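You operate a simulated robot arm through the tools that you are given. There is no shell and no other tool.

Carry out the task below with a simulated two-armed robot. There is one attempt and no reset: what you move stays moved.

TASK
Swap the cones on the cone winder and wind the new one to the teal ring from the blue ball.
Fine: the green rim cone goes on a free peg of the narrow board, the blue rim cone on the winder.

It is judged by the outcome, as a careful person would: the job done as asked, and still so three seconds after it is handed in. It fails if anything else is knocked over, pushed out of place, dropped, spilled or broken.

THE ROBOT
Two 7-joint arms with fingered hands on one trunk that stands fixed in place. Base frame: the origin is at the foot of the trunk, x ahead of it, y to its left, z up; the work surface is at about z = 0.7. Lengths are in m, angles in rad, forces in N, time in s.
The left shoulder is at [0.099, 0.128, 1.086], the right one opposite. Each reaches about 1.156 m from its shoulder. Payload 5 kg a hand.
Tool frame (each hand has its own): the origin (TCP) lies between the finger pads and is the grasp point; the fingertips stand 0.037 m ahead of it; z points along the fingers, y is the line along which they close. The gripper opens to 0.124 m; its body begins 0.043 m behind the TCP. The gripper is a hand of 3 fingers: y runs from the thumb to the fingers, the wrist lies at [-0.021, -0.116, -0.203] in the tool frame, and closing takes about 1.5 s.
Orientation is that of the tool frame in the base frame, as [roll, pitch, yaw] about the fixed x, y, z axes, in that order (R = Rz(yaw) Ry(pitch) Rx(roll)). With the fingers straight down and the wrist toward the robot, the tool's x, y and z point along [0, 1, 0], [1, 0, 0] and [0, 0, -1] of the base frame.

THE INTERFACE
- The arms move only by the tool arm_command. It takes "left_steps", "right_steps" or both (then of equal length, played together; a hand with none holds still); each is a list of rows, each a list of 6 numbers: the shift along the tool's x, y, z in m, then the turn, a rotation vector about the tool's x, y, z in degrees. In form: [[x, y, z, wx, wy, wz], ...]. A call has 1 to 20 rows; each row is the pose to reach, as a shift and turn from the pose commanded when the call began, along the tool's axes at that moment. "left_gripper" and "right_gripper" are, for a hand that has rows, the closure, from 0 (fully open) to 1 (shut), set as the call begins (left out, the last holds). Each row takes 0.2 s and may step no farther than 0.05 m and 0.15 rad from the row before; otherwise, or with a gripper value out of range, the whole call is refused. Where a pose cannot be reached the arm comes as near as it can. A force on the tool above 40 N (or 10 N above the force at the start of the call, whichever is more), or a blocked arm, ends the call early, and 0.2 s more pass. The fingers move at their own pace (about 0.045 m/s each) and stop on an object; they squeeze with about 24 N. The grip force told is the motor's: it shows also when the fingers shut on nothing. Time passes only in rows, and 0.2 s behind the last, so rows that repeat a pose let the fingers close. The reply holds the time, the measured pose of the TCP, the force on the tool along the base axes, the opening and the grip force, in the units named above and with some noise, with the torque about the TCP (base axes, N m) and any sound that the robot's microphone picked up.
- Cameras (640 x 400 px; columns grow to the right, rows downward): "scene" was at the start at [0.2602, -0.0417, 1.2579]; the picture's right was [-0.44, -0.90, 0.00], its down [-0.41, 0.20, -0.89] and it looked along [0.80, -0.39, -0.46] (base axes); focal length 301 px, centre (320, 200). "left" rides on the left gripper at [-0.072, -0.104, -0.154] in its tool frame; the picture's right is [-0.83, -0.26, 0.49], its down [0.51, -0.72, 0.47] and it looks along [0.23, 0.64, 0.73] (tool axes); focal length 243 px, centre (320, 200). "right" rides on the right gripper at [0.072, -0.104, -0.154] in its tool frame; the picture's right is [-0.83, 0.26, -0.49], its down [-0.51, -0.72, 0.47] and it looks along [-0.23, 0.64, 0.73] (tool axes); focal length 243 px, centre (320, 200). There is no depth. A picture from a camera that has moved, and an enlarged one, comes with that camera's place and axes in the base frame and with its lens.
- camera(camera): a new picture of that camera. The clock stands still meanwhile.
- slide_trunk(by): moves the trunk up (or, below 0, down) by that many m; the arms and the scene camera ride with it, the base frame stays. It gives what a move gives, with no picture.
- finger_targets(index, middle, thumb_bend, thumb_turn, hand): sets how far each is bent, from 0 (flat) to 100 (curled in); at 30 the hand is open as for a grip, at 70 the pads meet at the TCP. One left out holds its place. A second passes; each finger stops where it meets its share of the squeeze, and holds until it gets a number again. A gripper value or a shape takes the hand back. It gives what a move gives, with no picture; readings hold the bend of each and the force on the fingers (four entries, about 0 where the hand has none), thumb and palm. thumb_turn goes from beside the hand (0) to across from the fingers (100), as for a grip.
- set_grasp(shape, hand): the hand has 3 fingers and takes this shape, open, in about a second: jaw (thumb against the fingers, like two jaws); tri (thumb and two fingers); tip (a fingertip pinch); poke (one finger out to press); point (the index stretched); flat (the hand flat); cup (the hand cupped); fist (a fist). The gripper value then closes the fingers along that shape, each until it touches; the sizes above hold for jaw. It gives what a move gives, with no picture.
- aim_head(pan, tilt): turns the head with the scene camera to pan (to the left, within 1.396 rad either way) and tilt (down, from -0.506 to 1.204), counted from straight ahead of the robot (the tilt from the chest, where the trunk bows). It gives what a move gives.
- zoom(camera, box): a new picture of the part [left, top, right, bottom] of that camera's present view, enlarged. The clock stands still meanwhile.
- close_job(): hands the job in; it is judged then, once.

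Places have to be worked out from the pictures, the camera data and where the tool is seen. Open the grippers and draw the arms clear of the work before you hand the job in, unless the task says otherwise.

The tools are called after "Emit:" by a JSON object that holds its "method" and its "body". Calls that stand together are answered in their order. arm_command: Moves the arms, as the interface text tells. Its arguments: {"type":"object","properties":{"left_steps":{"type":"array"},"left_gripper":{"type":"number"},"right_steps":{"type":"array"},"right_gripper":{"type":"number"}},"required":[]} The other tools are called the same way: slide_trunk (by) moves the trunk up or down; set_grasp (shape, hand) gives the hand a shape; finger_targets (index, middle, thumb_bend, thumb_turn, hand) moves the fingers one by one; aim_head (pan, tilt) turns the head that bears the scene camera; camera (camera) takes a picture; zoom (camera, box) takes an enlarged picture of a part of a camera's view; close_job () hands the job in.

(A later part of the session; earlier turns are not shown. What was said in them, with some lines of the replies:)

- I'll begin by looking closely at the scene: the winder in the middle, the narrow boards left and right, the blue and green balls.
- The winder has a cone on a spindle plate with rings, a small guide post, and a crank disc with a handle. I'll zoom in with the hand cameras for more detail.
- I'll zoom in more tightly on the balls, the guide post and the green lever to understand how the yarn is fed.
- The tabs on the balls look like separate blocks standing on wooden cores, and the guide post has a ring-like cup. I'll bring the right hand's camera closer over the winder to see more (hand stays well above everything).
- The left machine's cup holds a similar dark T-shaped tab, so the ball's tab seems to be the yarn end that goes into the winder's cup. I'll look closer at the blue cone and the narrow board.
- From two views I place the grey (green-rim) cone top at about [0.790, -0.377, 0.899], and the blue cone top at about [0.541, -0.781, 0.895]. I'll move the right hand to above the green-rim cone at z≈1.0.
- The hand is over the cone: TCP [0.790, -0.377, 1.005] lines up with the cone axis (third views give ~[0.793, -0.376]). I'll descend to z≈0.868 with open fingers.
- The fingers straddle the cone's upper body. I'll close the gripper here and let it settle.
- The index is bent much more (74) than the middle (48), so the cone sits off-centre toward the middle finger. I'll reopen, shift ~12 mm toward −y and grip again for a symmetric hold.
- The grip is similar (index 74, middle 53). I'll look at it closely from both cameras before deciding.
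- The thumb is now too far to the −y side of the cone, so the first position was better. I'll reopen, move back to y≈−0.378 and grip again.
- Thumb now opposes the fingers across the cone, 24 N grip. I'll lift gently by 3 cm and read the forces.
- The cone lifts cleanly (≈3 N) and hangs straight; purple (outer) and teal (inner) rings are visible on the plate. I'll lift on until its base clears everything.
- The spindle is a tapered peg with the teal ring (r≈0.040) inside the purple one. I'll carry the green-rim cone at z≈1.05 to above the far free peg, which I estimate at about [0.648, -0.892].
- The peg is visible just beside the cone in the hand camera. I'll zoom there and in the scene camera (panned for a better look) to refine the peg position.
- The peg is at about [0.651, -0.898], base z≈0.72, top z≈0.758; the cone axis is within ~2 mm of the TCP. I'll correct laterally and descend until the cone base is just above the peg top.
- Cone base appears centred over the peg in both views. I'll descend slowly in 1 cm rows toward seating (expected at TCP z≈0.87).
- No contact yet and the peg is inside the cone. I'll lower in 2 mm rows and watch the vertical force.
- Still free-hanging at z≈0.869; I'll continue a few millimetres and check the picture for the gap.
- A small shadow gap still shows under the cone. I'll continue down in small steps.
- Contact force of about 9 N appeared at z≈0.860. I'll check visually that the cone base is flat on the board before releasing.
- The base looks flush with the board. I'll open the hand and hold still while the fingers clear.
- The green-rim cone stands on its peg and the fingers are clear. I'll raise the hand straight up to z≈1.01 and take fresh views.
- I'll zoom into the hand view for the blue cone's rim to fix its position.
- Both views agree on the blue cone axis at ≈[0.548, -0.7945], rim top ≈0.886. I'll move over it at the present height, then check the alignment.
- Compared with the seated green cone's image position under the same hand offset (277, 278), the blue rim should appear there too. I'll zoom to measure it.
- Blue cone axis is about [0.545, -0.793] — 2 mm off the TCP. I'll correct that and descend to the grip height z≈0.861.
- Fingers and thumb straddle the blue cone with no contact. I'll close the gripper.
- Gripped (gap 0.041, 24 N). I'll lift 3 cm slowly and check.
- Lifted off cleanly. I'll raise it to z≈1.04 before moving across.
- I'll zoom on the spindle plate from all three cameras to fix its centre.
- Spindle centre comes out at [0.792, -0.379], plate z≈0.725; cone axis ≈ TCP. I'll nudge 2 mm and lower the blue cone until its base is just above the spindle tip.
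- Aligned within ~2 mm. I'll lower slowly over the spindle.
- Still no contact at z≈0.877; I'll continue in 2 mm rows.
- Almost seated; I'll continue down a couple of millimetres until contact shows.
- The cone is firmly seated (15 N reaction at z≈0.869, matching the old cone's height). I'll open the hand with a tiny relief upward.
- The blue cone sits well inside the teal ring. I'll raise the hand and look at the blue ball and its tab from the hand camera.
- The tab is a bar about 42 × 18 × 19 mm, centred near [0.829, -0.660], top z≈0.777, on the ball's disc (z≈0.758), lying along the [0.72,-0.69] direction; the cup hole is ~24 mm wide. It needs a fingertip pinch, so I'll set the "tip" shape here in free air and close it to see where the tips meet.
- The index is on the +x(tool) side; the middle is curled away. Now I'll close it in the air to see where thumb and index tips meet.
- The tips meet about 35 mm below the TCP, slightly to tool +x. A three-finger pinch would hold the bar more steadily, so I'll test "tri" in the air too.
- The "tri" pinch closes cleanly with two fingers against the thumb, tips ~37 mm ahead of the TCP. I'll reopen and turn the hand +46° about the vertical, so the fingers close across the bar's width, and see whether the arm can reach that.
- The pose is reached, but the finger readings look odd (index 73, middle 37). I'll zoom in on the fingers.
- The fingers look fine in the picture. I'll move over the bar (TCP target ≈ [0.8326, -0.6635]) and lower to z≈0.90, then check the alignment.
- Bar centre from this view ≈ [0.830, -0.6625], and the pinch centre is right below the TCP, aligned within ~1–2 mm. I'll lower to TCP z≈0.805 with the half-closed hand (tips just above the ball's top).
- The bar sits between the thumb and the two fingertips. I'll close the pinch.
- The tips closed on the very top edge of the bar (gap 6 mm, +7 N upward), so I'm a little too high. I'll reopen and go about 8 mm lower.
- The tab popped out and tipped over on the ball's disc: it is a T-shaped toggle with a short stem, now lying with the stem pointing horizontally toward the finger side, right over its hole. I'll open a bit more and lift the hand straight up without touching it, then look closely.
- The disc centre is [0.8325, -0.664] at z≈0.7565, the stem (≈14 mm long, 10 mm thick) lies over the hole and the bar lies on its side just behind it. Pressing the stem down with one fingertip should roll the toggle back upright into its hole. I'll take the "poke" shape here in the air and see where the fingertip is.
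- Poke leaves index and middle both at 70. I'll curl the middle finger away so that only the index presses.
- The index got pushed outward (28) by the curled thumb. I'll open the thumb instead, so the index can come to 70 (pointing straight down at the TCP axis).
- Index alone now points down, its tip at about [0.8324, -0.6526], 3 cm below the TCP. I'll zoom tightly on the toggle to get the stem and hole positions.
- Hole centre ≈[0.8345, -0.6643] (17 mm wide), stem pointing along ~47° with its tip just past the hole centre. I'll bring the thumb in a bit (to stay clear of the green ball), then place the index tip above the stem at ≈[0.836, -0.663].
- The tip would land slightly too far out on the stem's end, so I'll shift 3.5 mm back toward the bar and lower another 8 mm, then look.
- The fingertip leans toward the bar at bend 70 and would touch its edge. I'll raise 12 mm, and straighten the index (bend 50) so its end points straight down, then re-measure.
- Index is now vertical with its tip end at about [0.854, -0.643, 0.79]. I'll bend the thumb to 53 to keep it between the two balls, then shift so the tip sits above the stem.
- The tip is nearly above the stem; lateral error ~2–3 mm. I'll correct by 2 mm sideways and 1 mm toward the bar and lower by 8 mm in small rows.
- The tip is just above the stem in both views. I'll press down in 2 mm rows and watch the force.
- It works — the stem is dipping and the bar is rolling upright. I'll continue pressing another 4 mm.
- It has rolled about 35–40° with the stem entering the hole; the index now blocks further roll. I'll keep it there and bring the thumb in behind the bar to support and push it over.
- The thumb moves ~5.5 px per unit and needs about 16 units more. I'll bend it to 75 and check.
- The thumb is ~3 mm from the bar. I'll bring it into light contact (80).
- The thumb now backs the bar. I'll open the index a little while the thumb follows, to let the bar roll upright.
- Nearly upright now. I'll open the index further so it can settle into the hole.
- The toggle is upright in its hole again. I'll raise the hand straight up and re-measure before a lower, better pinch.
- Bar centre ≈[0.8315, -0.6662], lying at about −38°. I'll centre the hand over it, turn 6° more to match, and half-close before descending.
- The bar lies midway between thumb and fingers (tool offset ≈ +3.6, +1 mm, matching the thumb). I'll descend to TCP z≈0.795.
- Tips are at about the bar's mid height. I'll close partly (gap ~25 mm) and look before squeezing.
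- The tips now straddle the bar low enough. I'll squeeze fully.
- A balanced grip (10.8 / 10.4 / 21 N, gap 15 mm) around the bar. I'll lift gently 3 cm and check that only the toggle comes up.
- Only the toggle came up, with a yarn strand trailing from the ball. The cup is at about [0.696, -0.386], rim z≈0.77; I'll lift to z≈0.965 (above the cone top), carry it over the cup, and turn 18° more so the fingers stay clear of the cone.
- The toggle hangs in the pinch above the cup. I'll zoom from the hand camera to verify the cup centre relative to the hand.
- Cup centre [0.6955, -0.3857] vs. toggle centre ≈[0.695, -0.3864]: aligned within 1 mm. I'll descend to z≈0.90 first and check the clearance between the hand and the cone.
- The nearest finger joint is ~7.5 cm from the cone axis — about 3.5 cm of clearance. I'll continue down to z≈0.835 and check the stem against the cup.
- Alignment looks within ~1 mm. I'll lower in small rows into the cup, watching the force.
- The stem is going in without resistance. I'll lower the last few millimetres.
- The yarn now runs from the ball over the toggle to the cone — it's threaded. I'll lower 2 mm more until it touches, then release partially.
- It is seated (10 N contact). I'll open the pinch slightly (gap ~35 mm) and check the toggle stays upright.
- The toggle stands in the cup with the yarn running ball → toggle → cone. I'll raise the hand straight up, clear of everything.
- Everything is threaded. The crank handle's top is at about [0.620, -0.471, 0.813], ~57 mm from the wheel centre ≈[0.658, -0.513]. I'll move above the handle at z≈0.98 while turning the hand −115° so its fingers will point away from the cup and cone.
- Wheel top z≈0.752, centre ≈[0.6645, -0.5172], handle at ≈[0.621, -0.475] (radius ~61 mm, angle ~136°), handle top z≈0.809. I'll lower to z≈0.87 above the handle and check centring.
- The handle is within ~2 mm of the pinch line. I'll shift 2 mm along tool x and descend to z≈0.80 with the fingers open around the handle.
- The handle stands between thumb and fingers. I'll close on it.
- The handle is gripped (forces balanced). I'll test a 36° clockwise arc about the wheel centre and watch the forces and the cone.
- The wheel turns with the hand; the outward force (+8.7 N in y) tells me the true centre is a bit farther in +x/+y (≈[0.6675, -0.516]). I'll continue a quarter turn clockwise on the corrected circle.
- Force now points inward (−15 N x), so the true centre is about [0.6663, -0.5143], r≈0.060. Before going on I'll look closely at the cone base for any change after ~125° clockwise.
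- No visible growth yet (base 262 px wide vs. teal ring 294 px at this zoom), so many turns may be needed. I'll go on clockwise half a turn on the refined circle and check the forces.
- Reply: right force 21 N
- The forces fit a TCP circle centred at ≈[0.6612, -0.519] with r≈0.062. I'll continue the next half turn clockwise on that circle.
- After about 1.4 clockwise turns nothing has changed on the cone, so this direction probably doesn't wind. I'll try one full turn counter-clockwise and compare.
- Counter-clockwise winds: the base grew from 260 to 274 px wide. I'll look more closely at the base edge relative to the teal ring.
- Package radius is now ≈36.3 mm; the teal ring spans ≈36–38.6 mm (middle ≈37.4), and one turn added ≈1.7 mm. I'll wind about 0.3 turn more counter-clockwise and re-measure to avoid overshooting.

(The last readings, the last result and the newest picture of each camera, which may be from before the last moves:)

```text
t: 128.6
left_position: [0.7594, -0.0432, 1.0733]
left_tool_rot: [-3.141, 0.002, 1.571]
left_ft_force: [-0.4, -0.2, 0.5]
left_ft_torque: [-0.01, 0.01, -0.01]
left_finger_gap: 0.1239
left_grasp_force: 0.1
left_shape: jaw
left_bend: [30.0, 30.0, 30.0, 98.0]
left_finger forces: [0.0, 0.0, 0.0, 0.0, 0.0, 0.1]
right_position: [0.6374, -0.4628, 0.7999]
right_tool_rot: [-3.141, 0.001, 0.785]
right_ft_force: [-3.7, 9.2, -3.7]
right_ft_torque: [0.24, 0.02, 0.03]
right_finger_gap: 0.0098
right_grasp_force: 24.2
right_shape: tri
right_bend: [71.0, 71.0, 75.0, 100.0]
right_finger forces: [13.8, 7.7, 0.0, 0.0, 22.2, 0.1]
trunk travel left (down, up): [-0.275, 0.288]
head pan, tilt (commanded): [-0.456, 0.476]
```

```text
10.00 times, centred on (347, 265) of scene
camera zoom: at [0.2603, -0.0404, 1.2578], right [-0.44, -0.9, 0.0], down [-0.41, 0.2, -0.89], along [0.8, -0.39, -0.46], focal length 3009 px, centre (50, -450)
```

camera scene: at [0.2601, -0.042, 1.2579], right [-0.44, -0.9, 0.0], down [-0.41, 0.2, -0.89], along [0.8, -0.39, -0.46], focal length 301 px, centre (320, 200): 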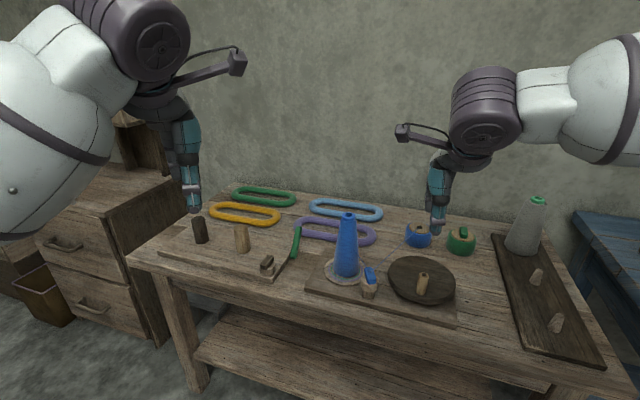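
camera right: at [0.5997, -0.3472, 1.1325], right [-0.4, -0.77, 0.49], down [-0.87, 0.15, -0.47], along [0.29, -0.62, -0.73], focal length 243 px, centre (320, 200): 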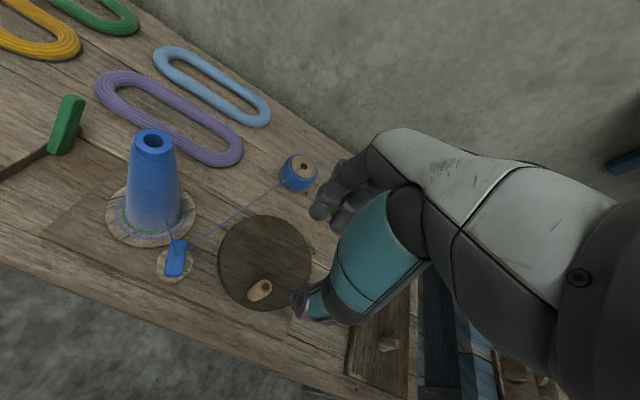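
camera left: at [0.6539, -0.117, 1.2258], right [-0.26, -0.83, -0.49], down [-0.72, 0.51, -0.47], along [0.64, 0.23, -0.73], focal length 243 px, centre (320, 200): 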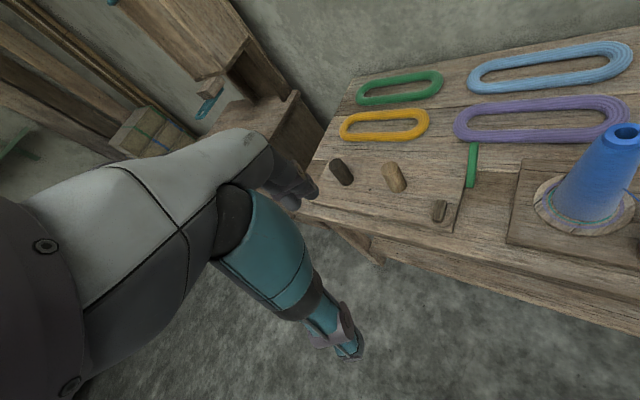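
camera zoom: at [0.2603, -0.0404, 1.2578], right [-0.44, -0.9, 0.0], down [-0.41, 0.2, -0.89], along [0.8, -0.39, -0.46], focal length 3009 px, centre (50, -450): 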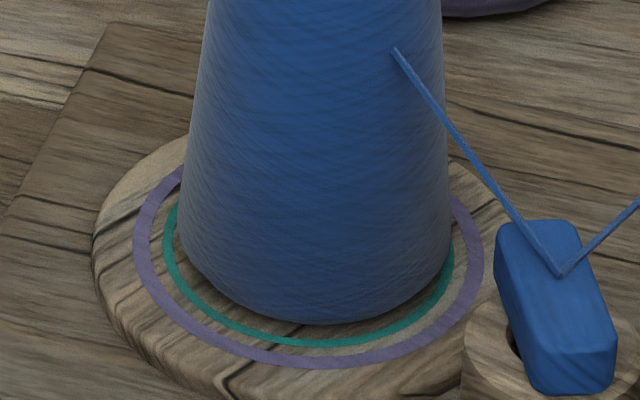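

No growth showed in that 108°, so the winding may register in steps. I'll continue counter-clockwise by 72° with a slightly corrected centre and measure again.

Emit:
{"method": "arm_command", "body": {"right_steps": [[-0.0185, -0.0049, 0, 0, 0, 0], [-0.0378, -0.0025, 0, 0, 0, 0], [-0.0554, 0.0057, 0, 0, 0, 0], [-0.0696, 0.0189, 0, 0, 0, 0], [-0.0696, 0.0189, 0, 0, 0, 0]]}}

Emit:
{"method": "zoom", "body": {"camera": "scene", "box": [332, 262, 362, 286]}}

Emit:
{"method": "zoom", "body": {"camera": "scene", "box": [310, 200, 470, 310]}}

```text
t: 129.8
left_position: [0.7585, -0.0453, 1.0752]
left_tool_rot: [3.139, -0.002, 1.571]
left_ft_force: [-0.3, 0.7, 0.5]
left_ft_torque: [0.0, -0.01, 0.01]
left_finger_gap: 0.124
left_grasp_force: 0.1
left_shape: jaw
left_bend: [30.0, 30.0, 30.0, 98.0]
left_finger forces: [0.0, 0.0, 0.1, 0.1, 0.1, 0.1]
right_position: [0.6019, -0.5266, 0.7995]
right_tool_rot: [3.141, 0.002, 0.787]
right_ft_force: [-7.3, -1.7, -4.3]
right_ft_torque: [-0.04, 0.15, 0.04]
right_finger_gap: 0.0101
right_grasp_force: 23.6
right_shape: tri
right_bend: [71.0, 71.0, 75.0, 100.0]
right_finger forces: [13.5, 15.1, 0.1, 0.0, 19.7, 0.0]
trunk travel left (down, up): [-0.275, 0.288]
head pan, tilt (commanded): [-0.456, 0.476]
```

```text
16.00 times, centred on (347, 274) of scene
camera zoom: at [0.2597, -0.0417, 1.2579], right [-0.44, -0.9, 0.0], down [-0.41, 0.2, -0.89], along [0.8, -0.39, -0.46], focal length 4815 px, centre (-112, -984)
```

zoom: 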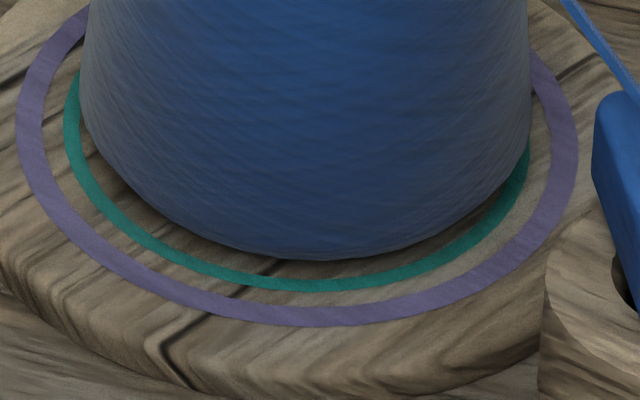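

```text
3.64 times, centred on (390, 255) of scene
camera zoom: at [0.2597, -0.0417, 1.2579], right [-0.44, -0.9, 0.0], down [-0.41, 0.2, -0.89], along [0.8, -0.39, -0.46], focal length 1094 px, centre (66, 0)
```

zoom: 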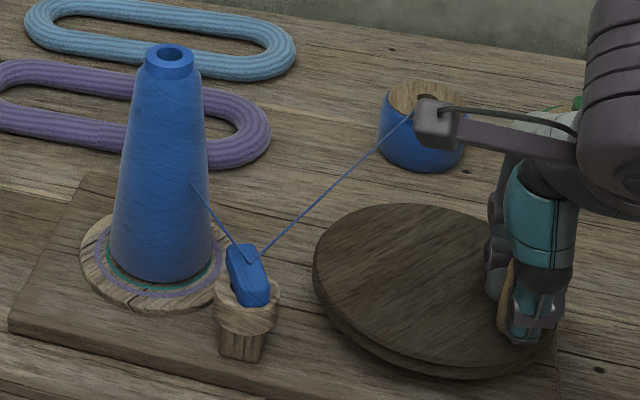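

The package grew another step (451 px wide, radius ≈37.3 mm), which by my estimate is right at the teal ring's middle. I'll measure the left and right edges at very high zoom to be sure.

Emit:
{"method": "zoom", "body": {"camera": "scene", "box": [331, 264, 341, 272]}}

Emit:
{"method": "zoom", "body": {"camera": "scene", "box": [357, 264, 367, 272]}}

Emit:
{"method": "zoom", "body": {"camera": "scene", "box": [342, 274, 352, 282]}}

Emit:
{"method": "zoom", "body": {"camera": "left", "box": [545, 160, 615, 220]}}

```text
16.00 times, centred on (336, 268) of scene
camera zoom: at [0.2597, -0.0417, 1.2579], right [-0.44, -0.9, 0.0], down [-0.41, 0.2, -0.89], along [0.8, -0.39, -0.46], focal length 4815 px, centre (64, -888)
```

zoom: 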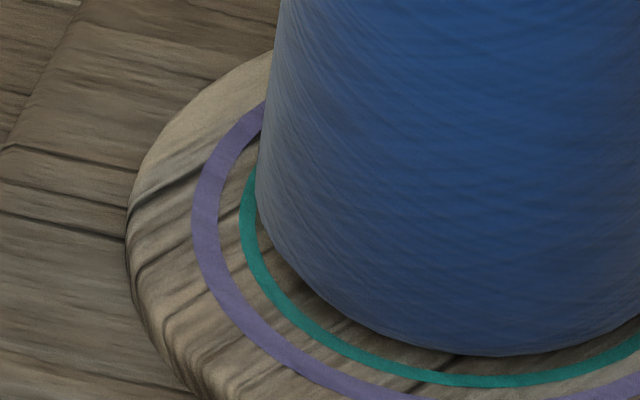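

```text
16.00 times, centred on (362, 268) of scene
camera zoom: at [0.2597, -0.0417, 1.2579], right [-0.44, -0.9, 0.0], down [-0.41, 0.2, -0.89], along [0.8, -0.39, -0.46], focal length 4815 px, centre (-352, -888)
```

zoom: 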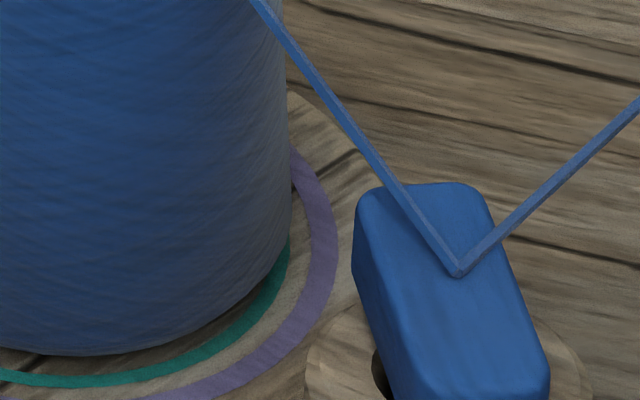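

```text
16.00 times, centred on (347, 278) of scene
camera zoom: at [0.2597, -0.0417, 1.2579], right [-0.44, -0.9, 0.0], down [-0.41, 0.2, -0.89], along [0.8, -0.39, -0.46], focal length 4815 px, centre (-112, -1048)
```

zoom: 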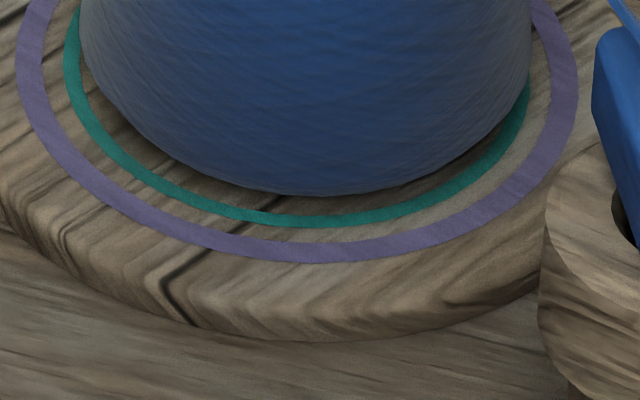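

```text
6.67 times, centred on (580, 190) of left
camera zoom: at [0.6535, -0.1171, 1.226], right [-0.26, -0.83, -0.49], down [-0.72, 0.51, -0.47], along [0.64, 0.23, -0.73], focal length 1618 px, centre (-1413, 267)
```

zoom: 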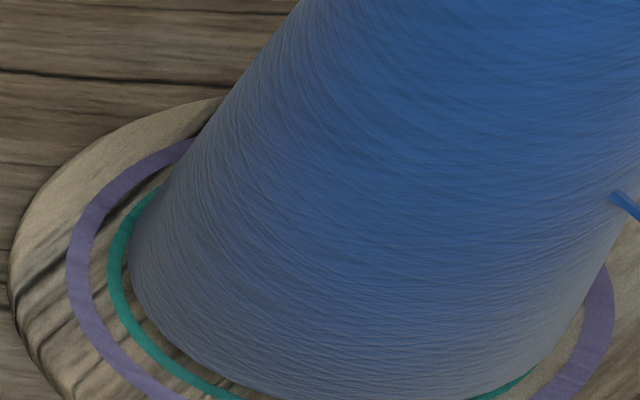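

At 16× the package radius (37.3 mm) coincides with the middle of the teal ring (35.9–38.7 mm, mid 37.3 mm), so the winding is right. I'll stop cranking and gently open the hand without moving it.

Emit:
{"method": "arm_command", "body": {"right_steps": [[0, 0, 0, 0, 0, 0], [0, 0, 0, 0, 0, 0], [0, 0, 0, 0, 0, 0], [0, 0, 0, 0, 0, 0], [0, 0, 0, 0, 0, 0], [0, 0, 0, 0, 0, 0]], "right_gripper": 0.45}}

Emit:
{"method": "zoom", "body": {"camera": "right", "box": [200, 140, 400, 340]}}

Emit:
{"method": "zoom", "body": {"camera": "scene", "box": [310, 200, 470, 310]}}

```text
t: 131.2
left_position: [0.7586, -0.0441, 1.0737]
left_tool_rot: [3.141, 0.001, 1.572]
left_ft_force: [0.0, 0.5, 0.7]
left_ft_torque: [0.0, -0.04, 0.0]
left_finger_gap: 0.1234
left_grasp_force: 0.1
left_shape: jaw
left_bend: [30.0, 30.0, 30.0, 98.0]
left_finger forces: [0.0, 0.1, 0.1, 0.0, 0.1, 0.1]
right_position: [0.6002, -0.5256, 0.8008]
right_tool_rot: [-3.142, 0.0, 0.787]
right_ft_force: [0.5, 0.3, -0.2]
right_ft_torque: [-0.03, -0.01, 0.0]
right_finger_gap: 0.0678
right_grasp_force: 0.1
right_shape: tri
right_bend: [74.0, 43.0, 67.0, 100.0]
right_finger forces: [0.0, 0.1, 0.0, 0.1, 0.1, 0.0]
trunk travel left (down, up): [-0.275, 0.288]
head pan, tilt (commanded): [-0.456, 0.476]
```

```text
2.00 times, centred on (300, 240) of right
camera zoom: at [0.5798, -0.4009, 0.9547], right [-0.4, -0.77, 0.49], down [-0.87, 0.15, -0.47], along [0.29, -0.62, -0.73], focal length 485 px, centre (360, 120)
```

zoom: 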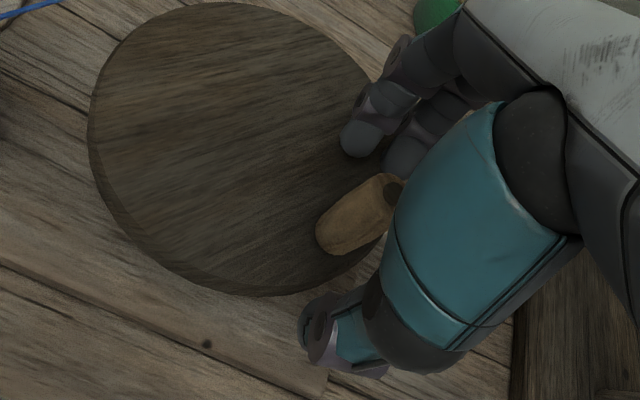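

```text
3.64 times, centred on (390, 255) of scene
camera zoom: at [0.2602, -0.0416, 1.2578], right [-0.44, -0.9, 0.0], down [-0.41, 0.2, -0.89], along [0.8, -0.39, -0.46], focal length 1094 px, centre (66, 0)
```

zoom: 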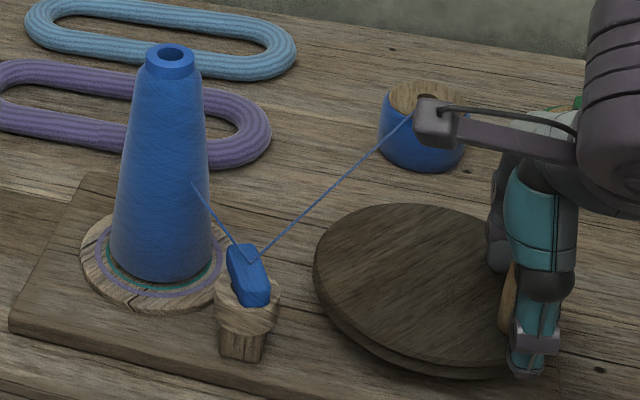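

The handle is released, forces are zero. I'll lift the hand straight up.

Emit:
{"method": "arm_command", "body": {"right_steps": [[0, 0, -0.015, 0, 0, 0], [0, 0, -0.04, 0, 0, 0], [0, 0, -0.08, 0, 0, 0], [0, 0, -0.12, 0, 0, 0], [0, 0, -0.16, 0, 0, 0], [0, 0, -0.2, 0, 0, 0], [0, 0, -0.2, 0, 0, 0]]}}

Emit:
{"method": "camera", "body": {"camera": "scene"}}

Emit:
{"method": "zoom", "body": {"camera": "scene", "box": [332, 258, 362, 282]}}

Emit:
{"method": "zoom", "body": {"camera": "scene", "box": [310, 200, 470, 310]}}

```text
t: 132.8
left_position: [0.7603, -0.0448, 1.0728]
left_tool_rot: [-3.139, 0.0, 1.572]
left_ft_force: [0.9, 0.1, -0.2]
left_ft_torque: [0.01, 0.01, 0.01]
left_finger_gap: 0.1235
left_grasp_force: 0.1
left_shape: jaw
left_bend: [30.0, 30.0, 30.0, 98.0]
left_finger forces: [0.1, 0.1, 0.0, 0.1, 0.0, 0.1]
right_position: [0.6025, -0.5255, 1.0]
right_tool_rot: [-3.139, 0.0, 0.786]
right_ft_force: [-0.5, -1.1, 0.7]
right_ft_torque: [0.03, 0.01, 0.01]
right_finger_gap: 0.0679
right_grasp_force: 0.1
right_shape: tri
right_bend: [74.0, 43.0, 67.0, 100.0]
right_finger forces: [0.0, 0.0, 0.0, 0.0, 0.0, 0.0]
trunk travel left (down, up): [-0.275, 0.288]
head pan, tilt (commanded): [-0.456, 0.476]
```

```text
taken
camera scene: at [0.2607, -0.0426, 1.2576], right [-0.44, -0.9, 0.0], down [-0.41, 0.2, -0.89], along [0.8, -0.39, -0.46], focal length 301 px, centre (320, 200)
```

scene: 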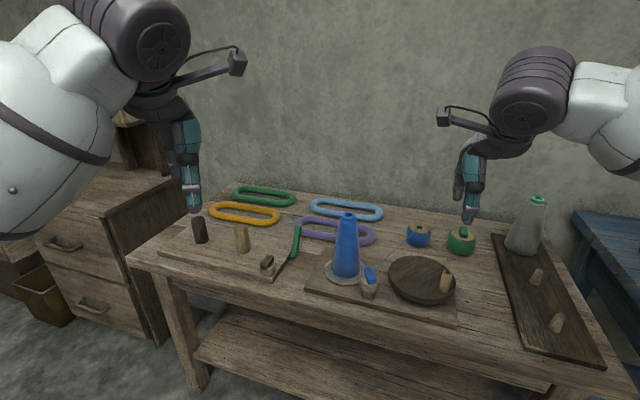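

```text
16.00 times, centred on (347, 270) of scene
camera zoom: at [0.2607, -0.0426, 1.2576], right [-0.44, -0.9, 0.0], down [-0.41, 0.2, -0.89], along [0.8, -0.39, -0.46], focal length 4815 px, centre (-112, -920)
```

zoom: 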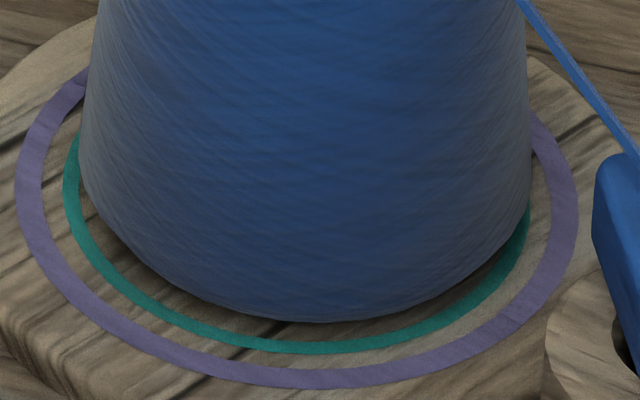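

```text
3.64 times, centred on (390, 255) of scene
camera zoom: at [0.2607, -0.0426, 1.2576], right [-0.44, -0.9, 0.0], down [-0.41, 0.2, -0.89], along [0.8, -0.39, -0.46], focal length 1094 px, centre (66, 0)
```

zoom: 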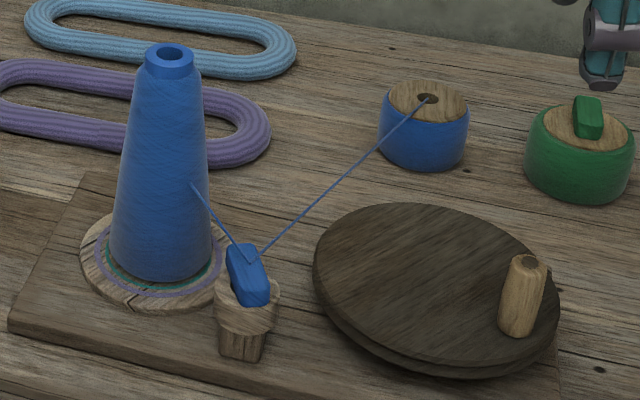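

The yarn edge still sits on the teal ring and the wheel, toggle and balls are undisturbed. I'll draw the right arm back, up and toward the robot, with the hand open.

Emit:
{"method": "arm_command", "body": {"right_steps": [[0, 0, -0.03, 0, 0, 0], [-0.02, -0.004, -0.06, 0, 0, 0], [-0.06, -0.012, -0.08, 0, 0, 0], [-0.1, -0.02, -0.08, 0, 0, 0], [-0.14, -0.028, -0.08, 0, 0, 0], [-0.1768, -0.0353, -0.08, 0, 0, 0], [-0.1768, -0.0353, -0.08, 0, 0, 0]], "right_gripper": 0}}

Emit:
{"method": "camera", "body": {"camera": "scene"}}

Emit:
{"method": "camera", "body": {"camera": "right"}}

Emit:
{"method": "zoom", "body": {"camera": "scene", "box": [480, 180, 620, 370]}}

Emit:
{"method": "zoom", "body": {"camera": "left", "box": [480, 60, 640, 270]}}

```text
t: 134.4
left_position: [0.7594, -0.0457, 1.0738]
left_tool_rot: [3.141, 0.001, 1.57]
left_ft_force: [0.2, 0.7, -0.6]
left_ft_torque: [-0.02, 0.02, 0.0]
left_finger_gap: 0.1237
left_grasp_force: 0.1
left_shape: jaw
left_bend: [30.0, 30.0, 30.0, 98.0]
left_finger forces: [0.1, 0.0, 0.1, 0.0, 0.0, 0.0]
right_position: [0.4498, -0.6246, 1.0814]
right_tool_rot: [3.141, 0.0, 0.785]
right_ft_force: [0.0, 0.3, -0.4]
right_ft_torque: [-0.01, 0.01, -0.03]
right_finger_gap: 0.1237
right_grasp_force: 0.1
right_shape: tri
right_bend: [30.0, 30.0, 30.0, 98.0]
right_finger forces: [0.1, 0.1, 0.0, 0.0, 0.0, 0.0]
trunk travel left (down, up): [-0.275, 0.288]
head pan, tilt (commanded): [-0.456, 0.476]
```

```text
taken
camera scene: at [0.2602, -0.0411, 1.2579], right [-0.44, -0.9, 0.0], down [-0.41, 0.2, -0.89], along [0.8, -0.39, -0.46], focal length 301 px, centre (320, 200)
```

scene: 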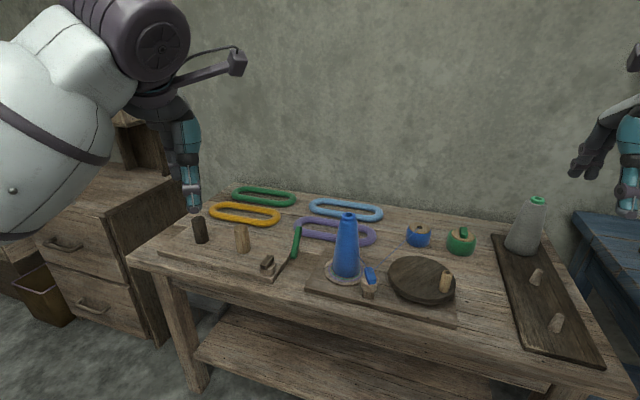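

```text
taken
camera right: at [0.4278, -0.4999, 1.2356], right [-0.4, -0.77, 0.49], down [-0.87, 0.15, -0.47], along [0.29, -0.62, -0.73], focal length 243 px, centre (320, 200)
```

right: 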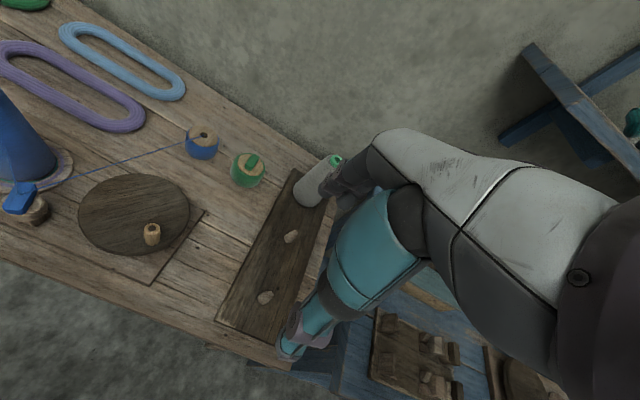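

```text
2.11 times, centred on (550, 275) of scene
camera zoom: at [0.2602, -0.0411, 1.2579], right [-0.44, -0.9, 0.0], down [-0.41, 0.2, -0.89], along [0.8, -0.39, -0.46], focal length 634 px, centre (-164, 42)
```

zoom: 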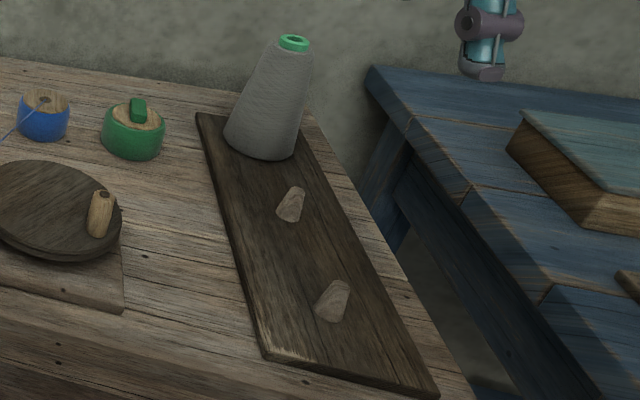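

```text
1.90 times, centred on (560, 165) of left
camera zoom: at [0.6539, -0.1166, 1.2259], right [-0.26, -0.83, -0.49], down [-0.72, 0.51, -0.47], along [0.64, 0.23, -0.73], focal length 462 px, centre (-137, 267)
```

zoom: 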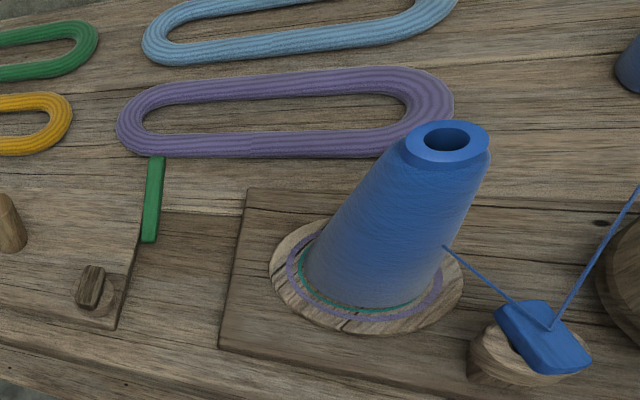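

All looks right: green-rim cone on the far peg, blue-rim cone on the winder wound to the teal ring, yarn threaded from the blue ball. I'll wait a moment and re-check that nothing is drifting before handing in.

Emit:
{"method": "arm_command", "body": {"right_steps": [[0, 0, 0, 0, 0, 0], [0, 0, 0, 0, 0, 0], [0, 0, 0, 0, 0, 0], [0, 0, 0, 0, 0, 0], [0, 0, 0, 0, 0, 0], [0, 0, 0, 0, 0, 0], [0, 0, 0, 0, 0, 0], [0, 0, 0, 0, 0, 0], [0, 0, 0, 0, 0, 0], [0, 0, 0, 0, 0, 0]]}}

Emit:
{"method": "zoom", "body": {"camera": "scene", "box": [331, 264, 341, 272]}}

Emit:
{"method": "zoom", "body": {"camera": "scene", "box": [357, 264, 367, 272]}}

Emit:
{"method": "zoom", "body": {"camera": "scene", "box": [300, 190, 480, 310]}}

```text
t: 136.6
left_position: [0.7582, -0.046, 1.0737]
left_tool_rot: [-3.141, 0.0, 1.571]
left_ft_force: [0.0, 0.0, 0.2]
left_ft_torque: [0.01, 0.0, -0.01]
left_finger_gap: 0.1239
left_grasp_force: 0.0
left_shape: jaw
left_bend: [30.0, 30.0, 30.0, 98.0]
left_finger forces: [0.1, 0.1, 0.0, 0.1, 0.0, 0.0]
right_position: [0.4508, -0.6251, 1.082]
right_tool_rot: [-3.14, 0.0, 0.785]
right_ft_force: [-0.3, 0.1, -0.1]
right_ft_torque: [-0.01, -0.04, 0.03]
right_finger_gap: 0.1237
right_grasp_force: 0.0
right_shape: tri
right_bend: [30.0, 30.0, 30.0, 98.0]
right_finger forces: [0.0, 0.0, 0.0, 0.1, 0.0, 0.0]
trunk travel left (down, up): [-0.275, 0.288]
head pan, tilt (commanded): [-0.456, 0.476]
```

```text
16.00 times, centred on (336, 268) of scene
camera zoom: at [0.2602, -0.0417, 1.2579], right [-0.44, -0.9, 0.0], down [-0.41, 0.2, -0.89], along [0.8, -0.39, -0.46], focal length 4815 px, centre (64, -888)
```

zoom: 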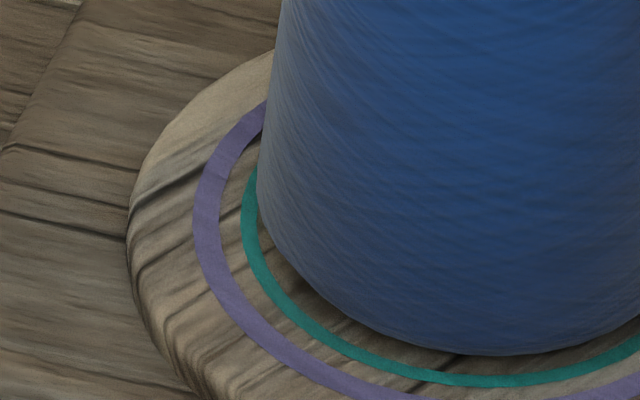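

```text
16.00 times, centred on (362, 268) of scene
camera zoom: at [0.2602, -0.0417, 1.2579], right [-0.44, -0.9, 0.0], down [-0.41, 0.2, -0.89], along [0.8, -0.39, -0.46], focal length 4815 px, centre (-352, -888)
```

zoom: 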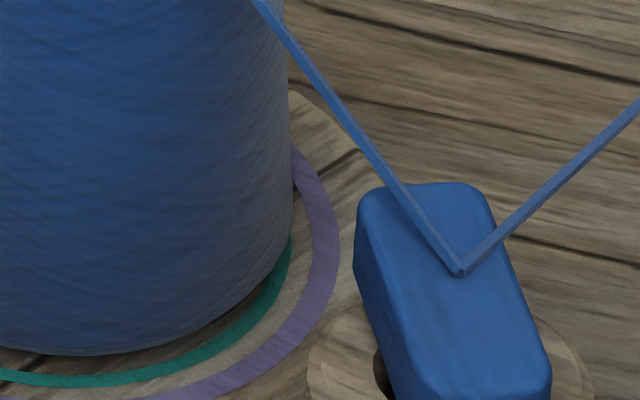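

```text
3.33 times, centred on (390, 250) of scene
camera zoom: at [0.2602, -0.0417, 1.2579], right [-0.44, -0.9, 0.0], down [-0.41, 0.2, -0.89], along [0.8, -0.39, -0.46], focal length 1003 px, centre (87, 33)
```

zoom: 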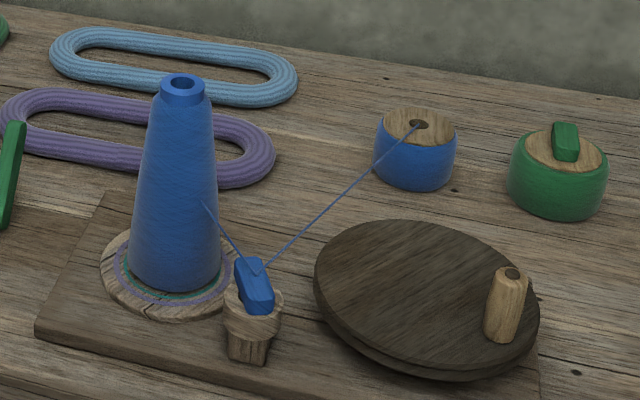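

Nothing drifts: the yarn edge stays on the teal ring, all other items are in place, both hands are open and clear. I'm handing the job in.

Emit:
{"method": "close_job", "body": {}}

```text
The job is handed in.
```

I swapped the cones and wound the new one to the teal ring, and I've handed the job in.

- **Green rim cone:** it stands on the far free peg of the narrow board.
- **Blue rim cone:** it is on the winder spindle, wound with yarn from the blue ball. I measured its edge at about 37.3 mm radius, which is the middle of the teal ring (about 36–39 mm). It was still there when I rechecked a few seconds later.
- **Yarn:** it runs from the blue ball, over the blue tab in the winder's cup, to the cone. I left the tab in the cup.

- **Tab tipped over:** on the first try at picking up the blue tab, it popped out of its hole and fell over on top of the ball. I set it upright and picked it up again; it never left the ball.
- **Crank direction:** I turned the crank about 1.4 turns clockwise before finding that only counter-clockwise winds. The clockwise turns did not change the cone.
- **Cone slightly off-centre:** the blue rim cone sits about 1–1.5 mm off-centre on its plate. On the left the yarn just meets the ring's inner edge, and on the right it covers the ring.

I saw nothing else knocked, moved or dropped. Both grippers are open; the right arm is drawn back and the left stayed up clear of the work.
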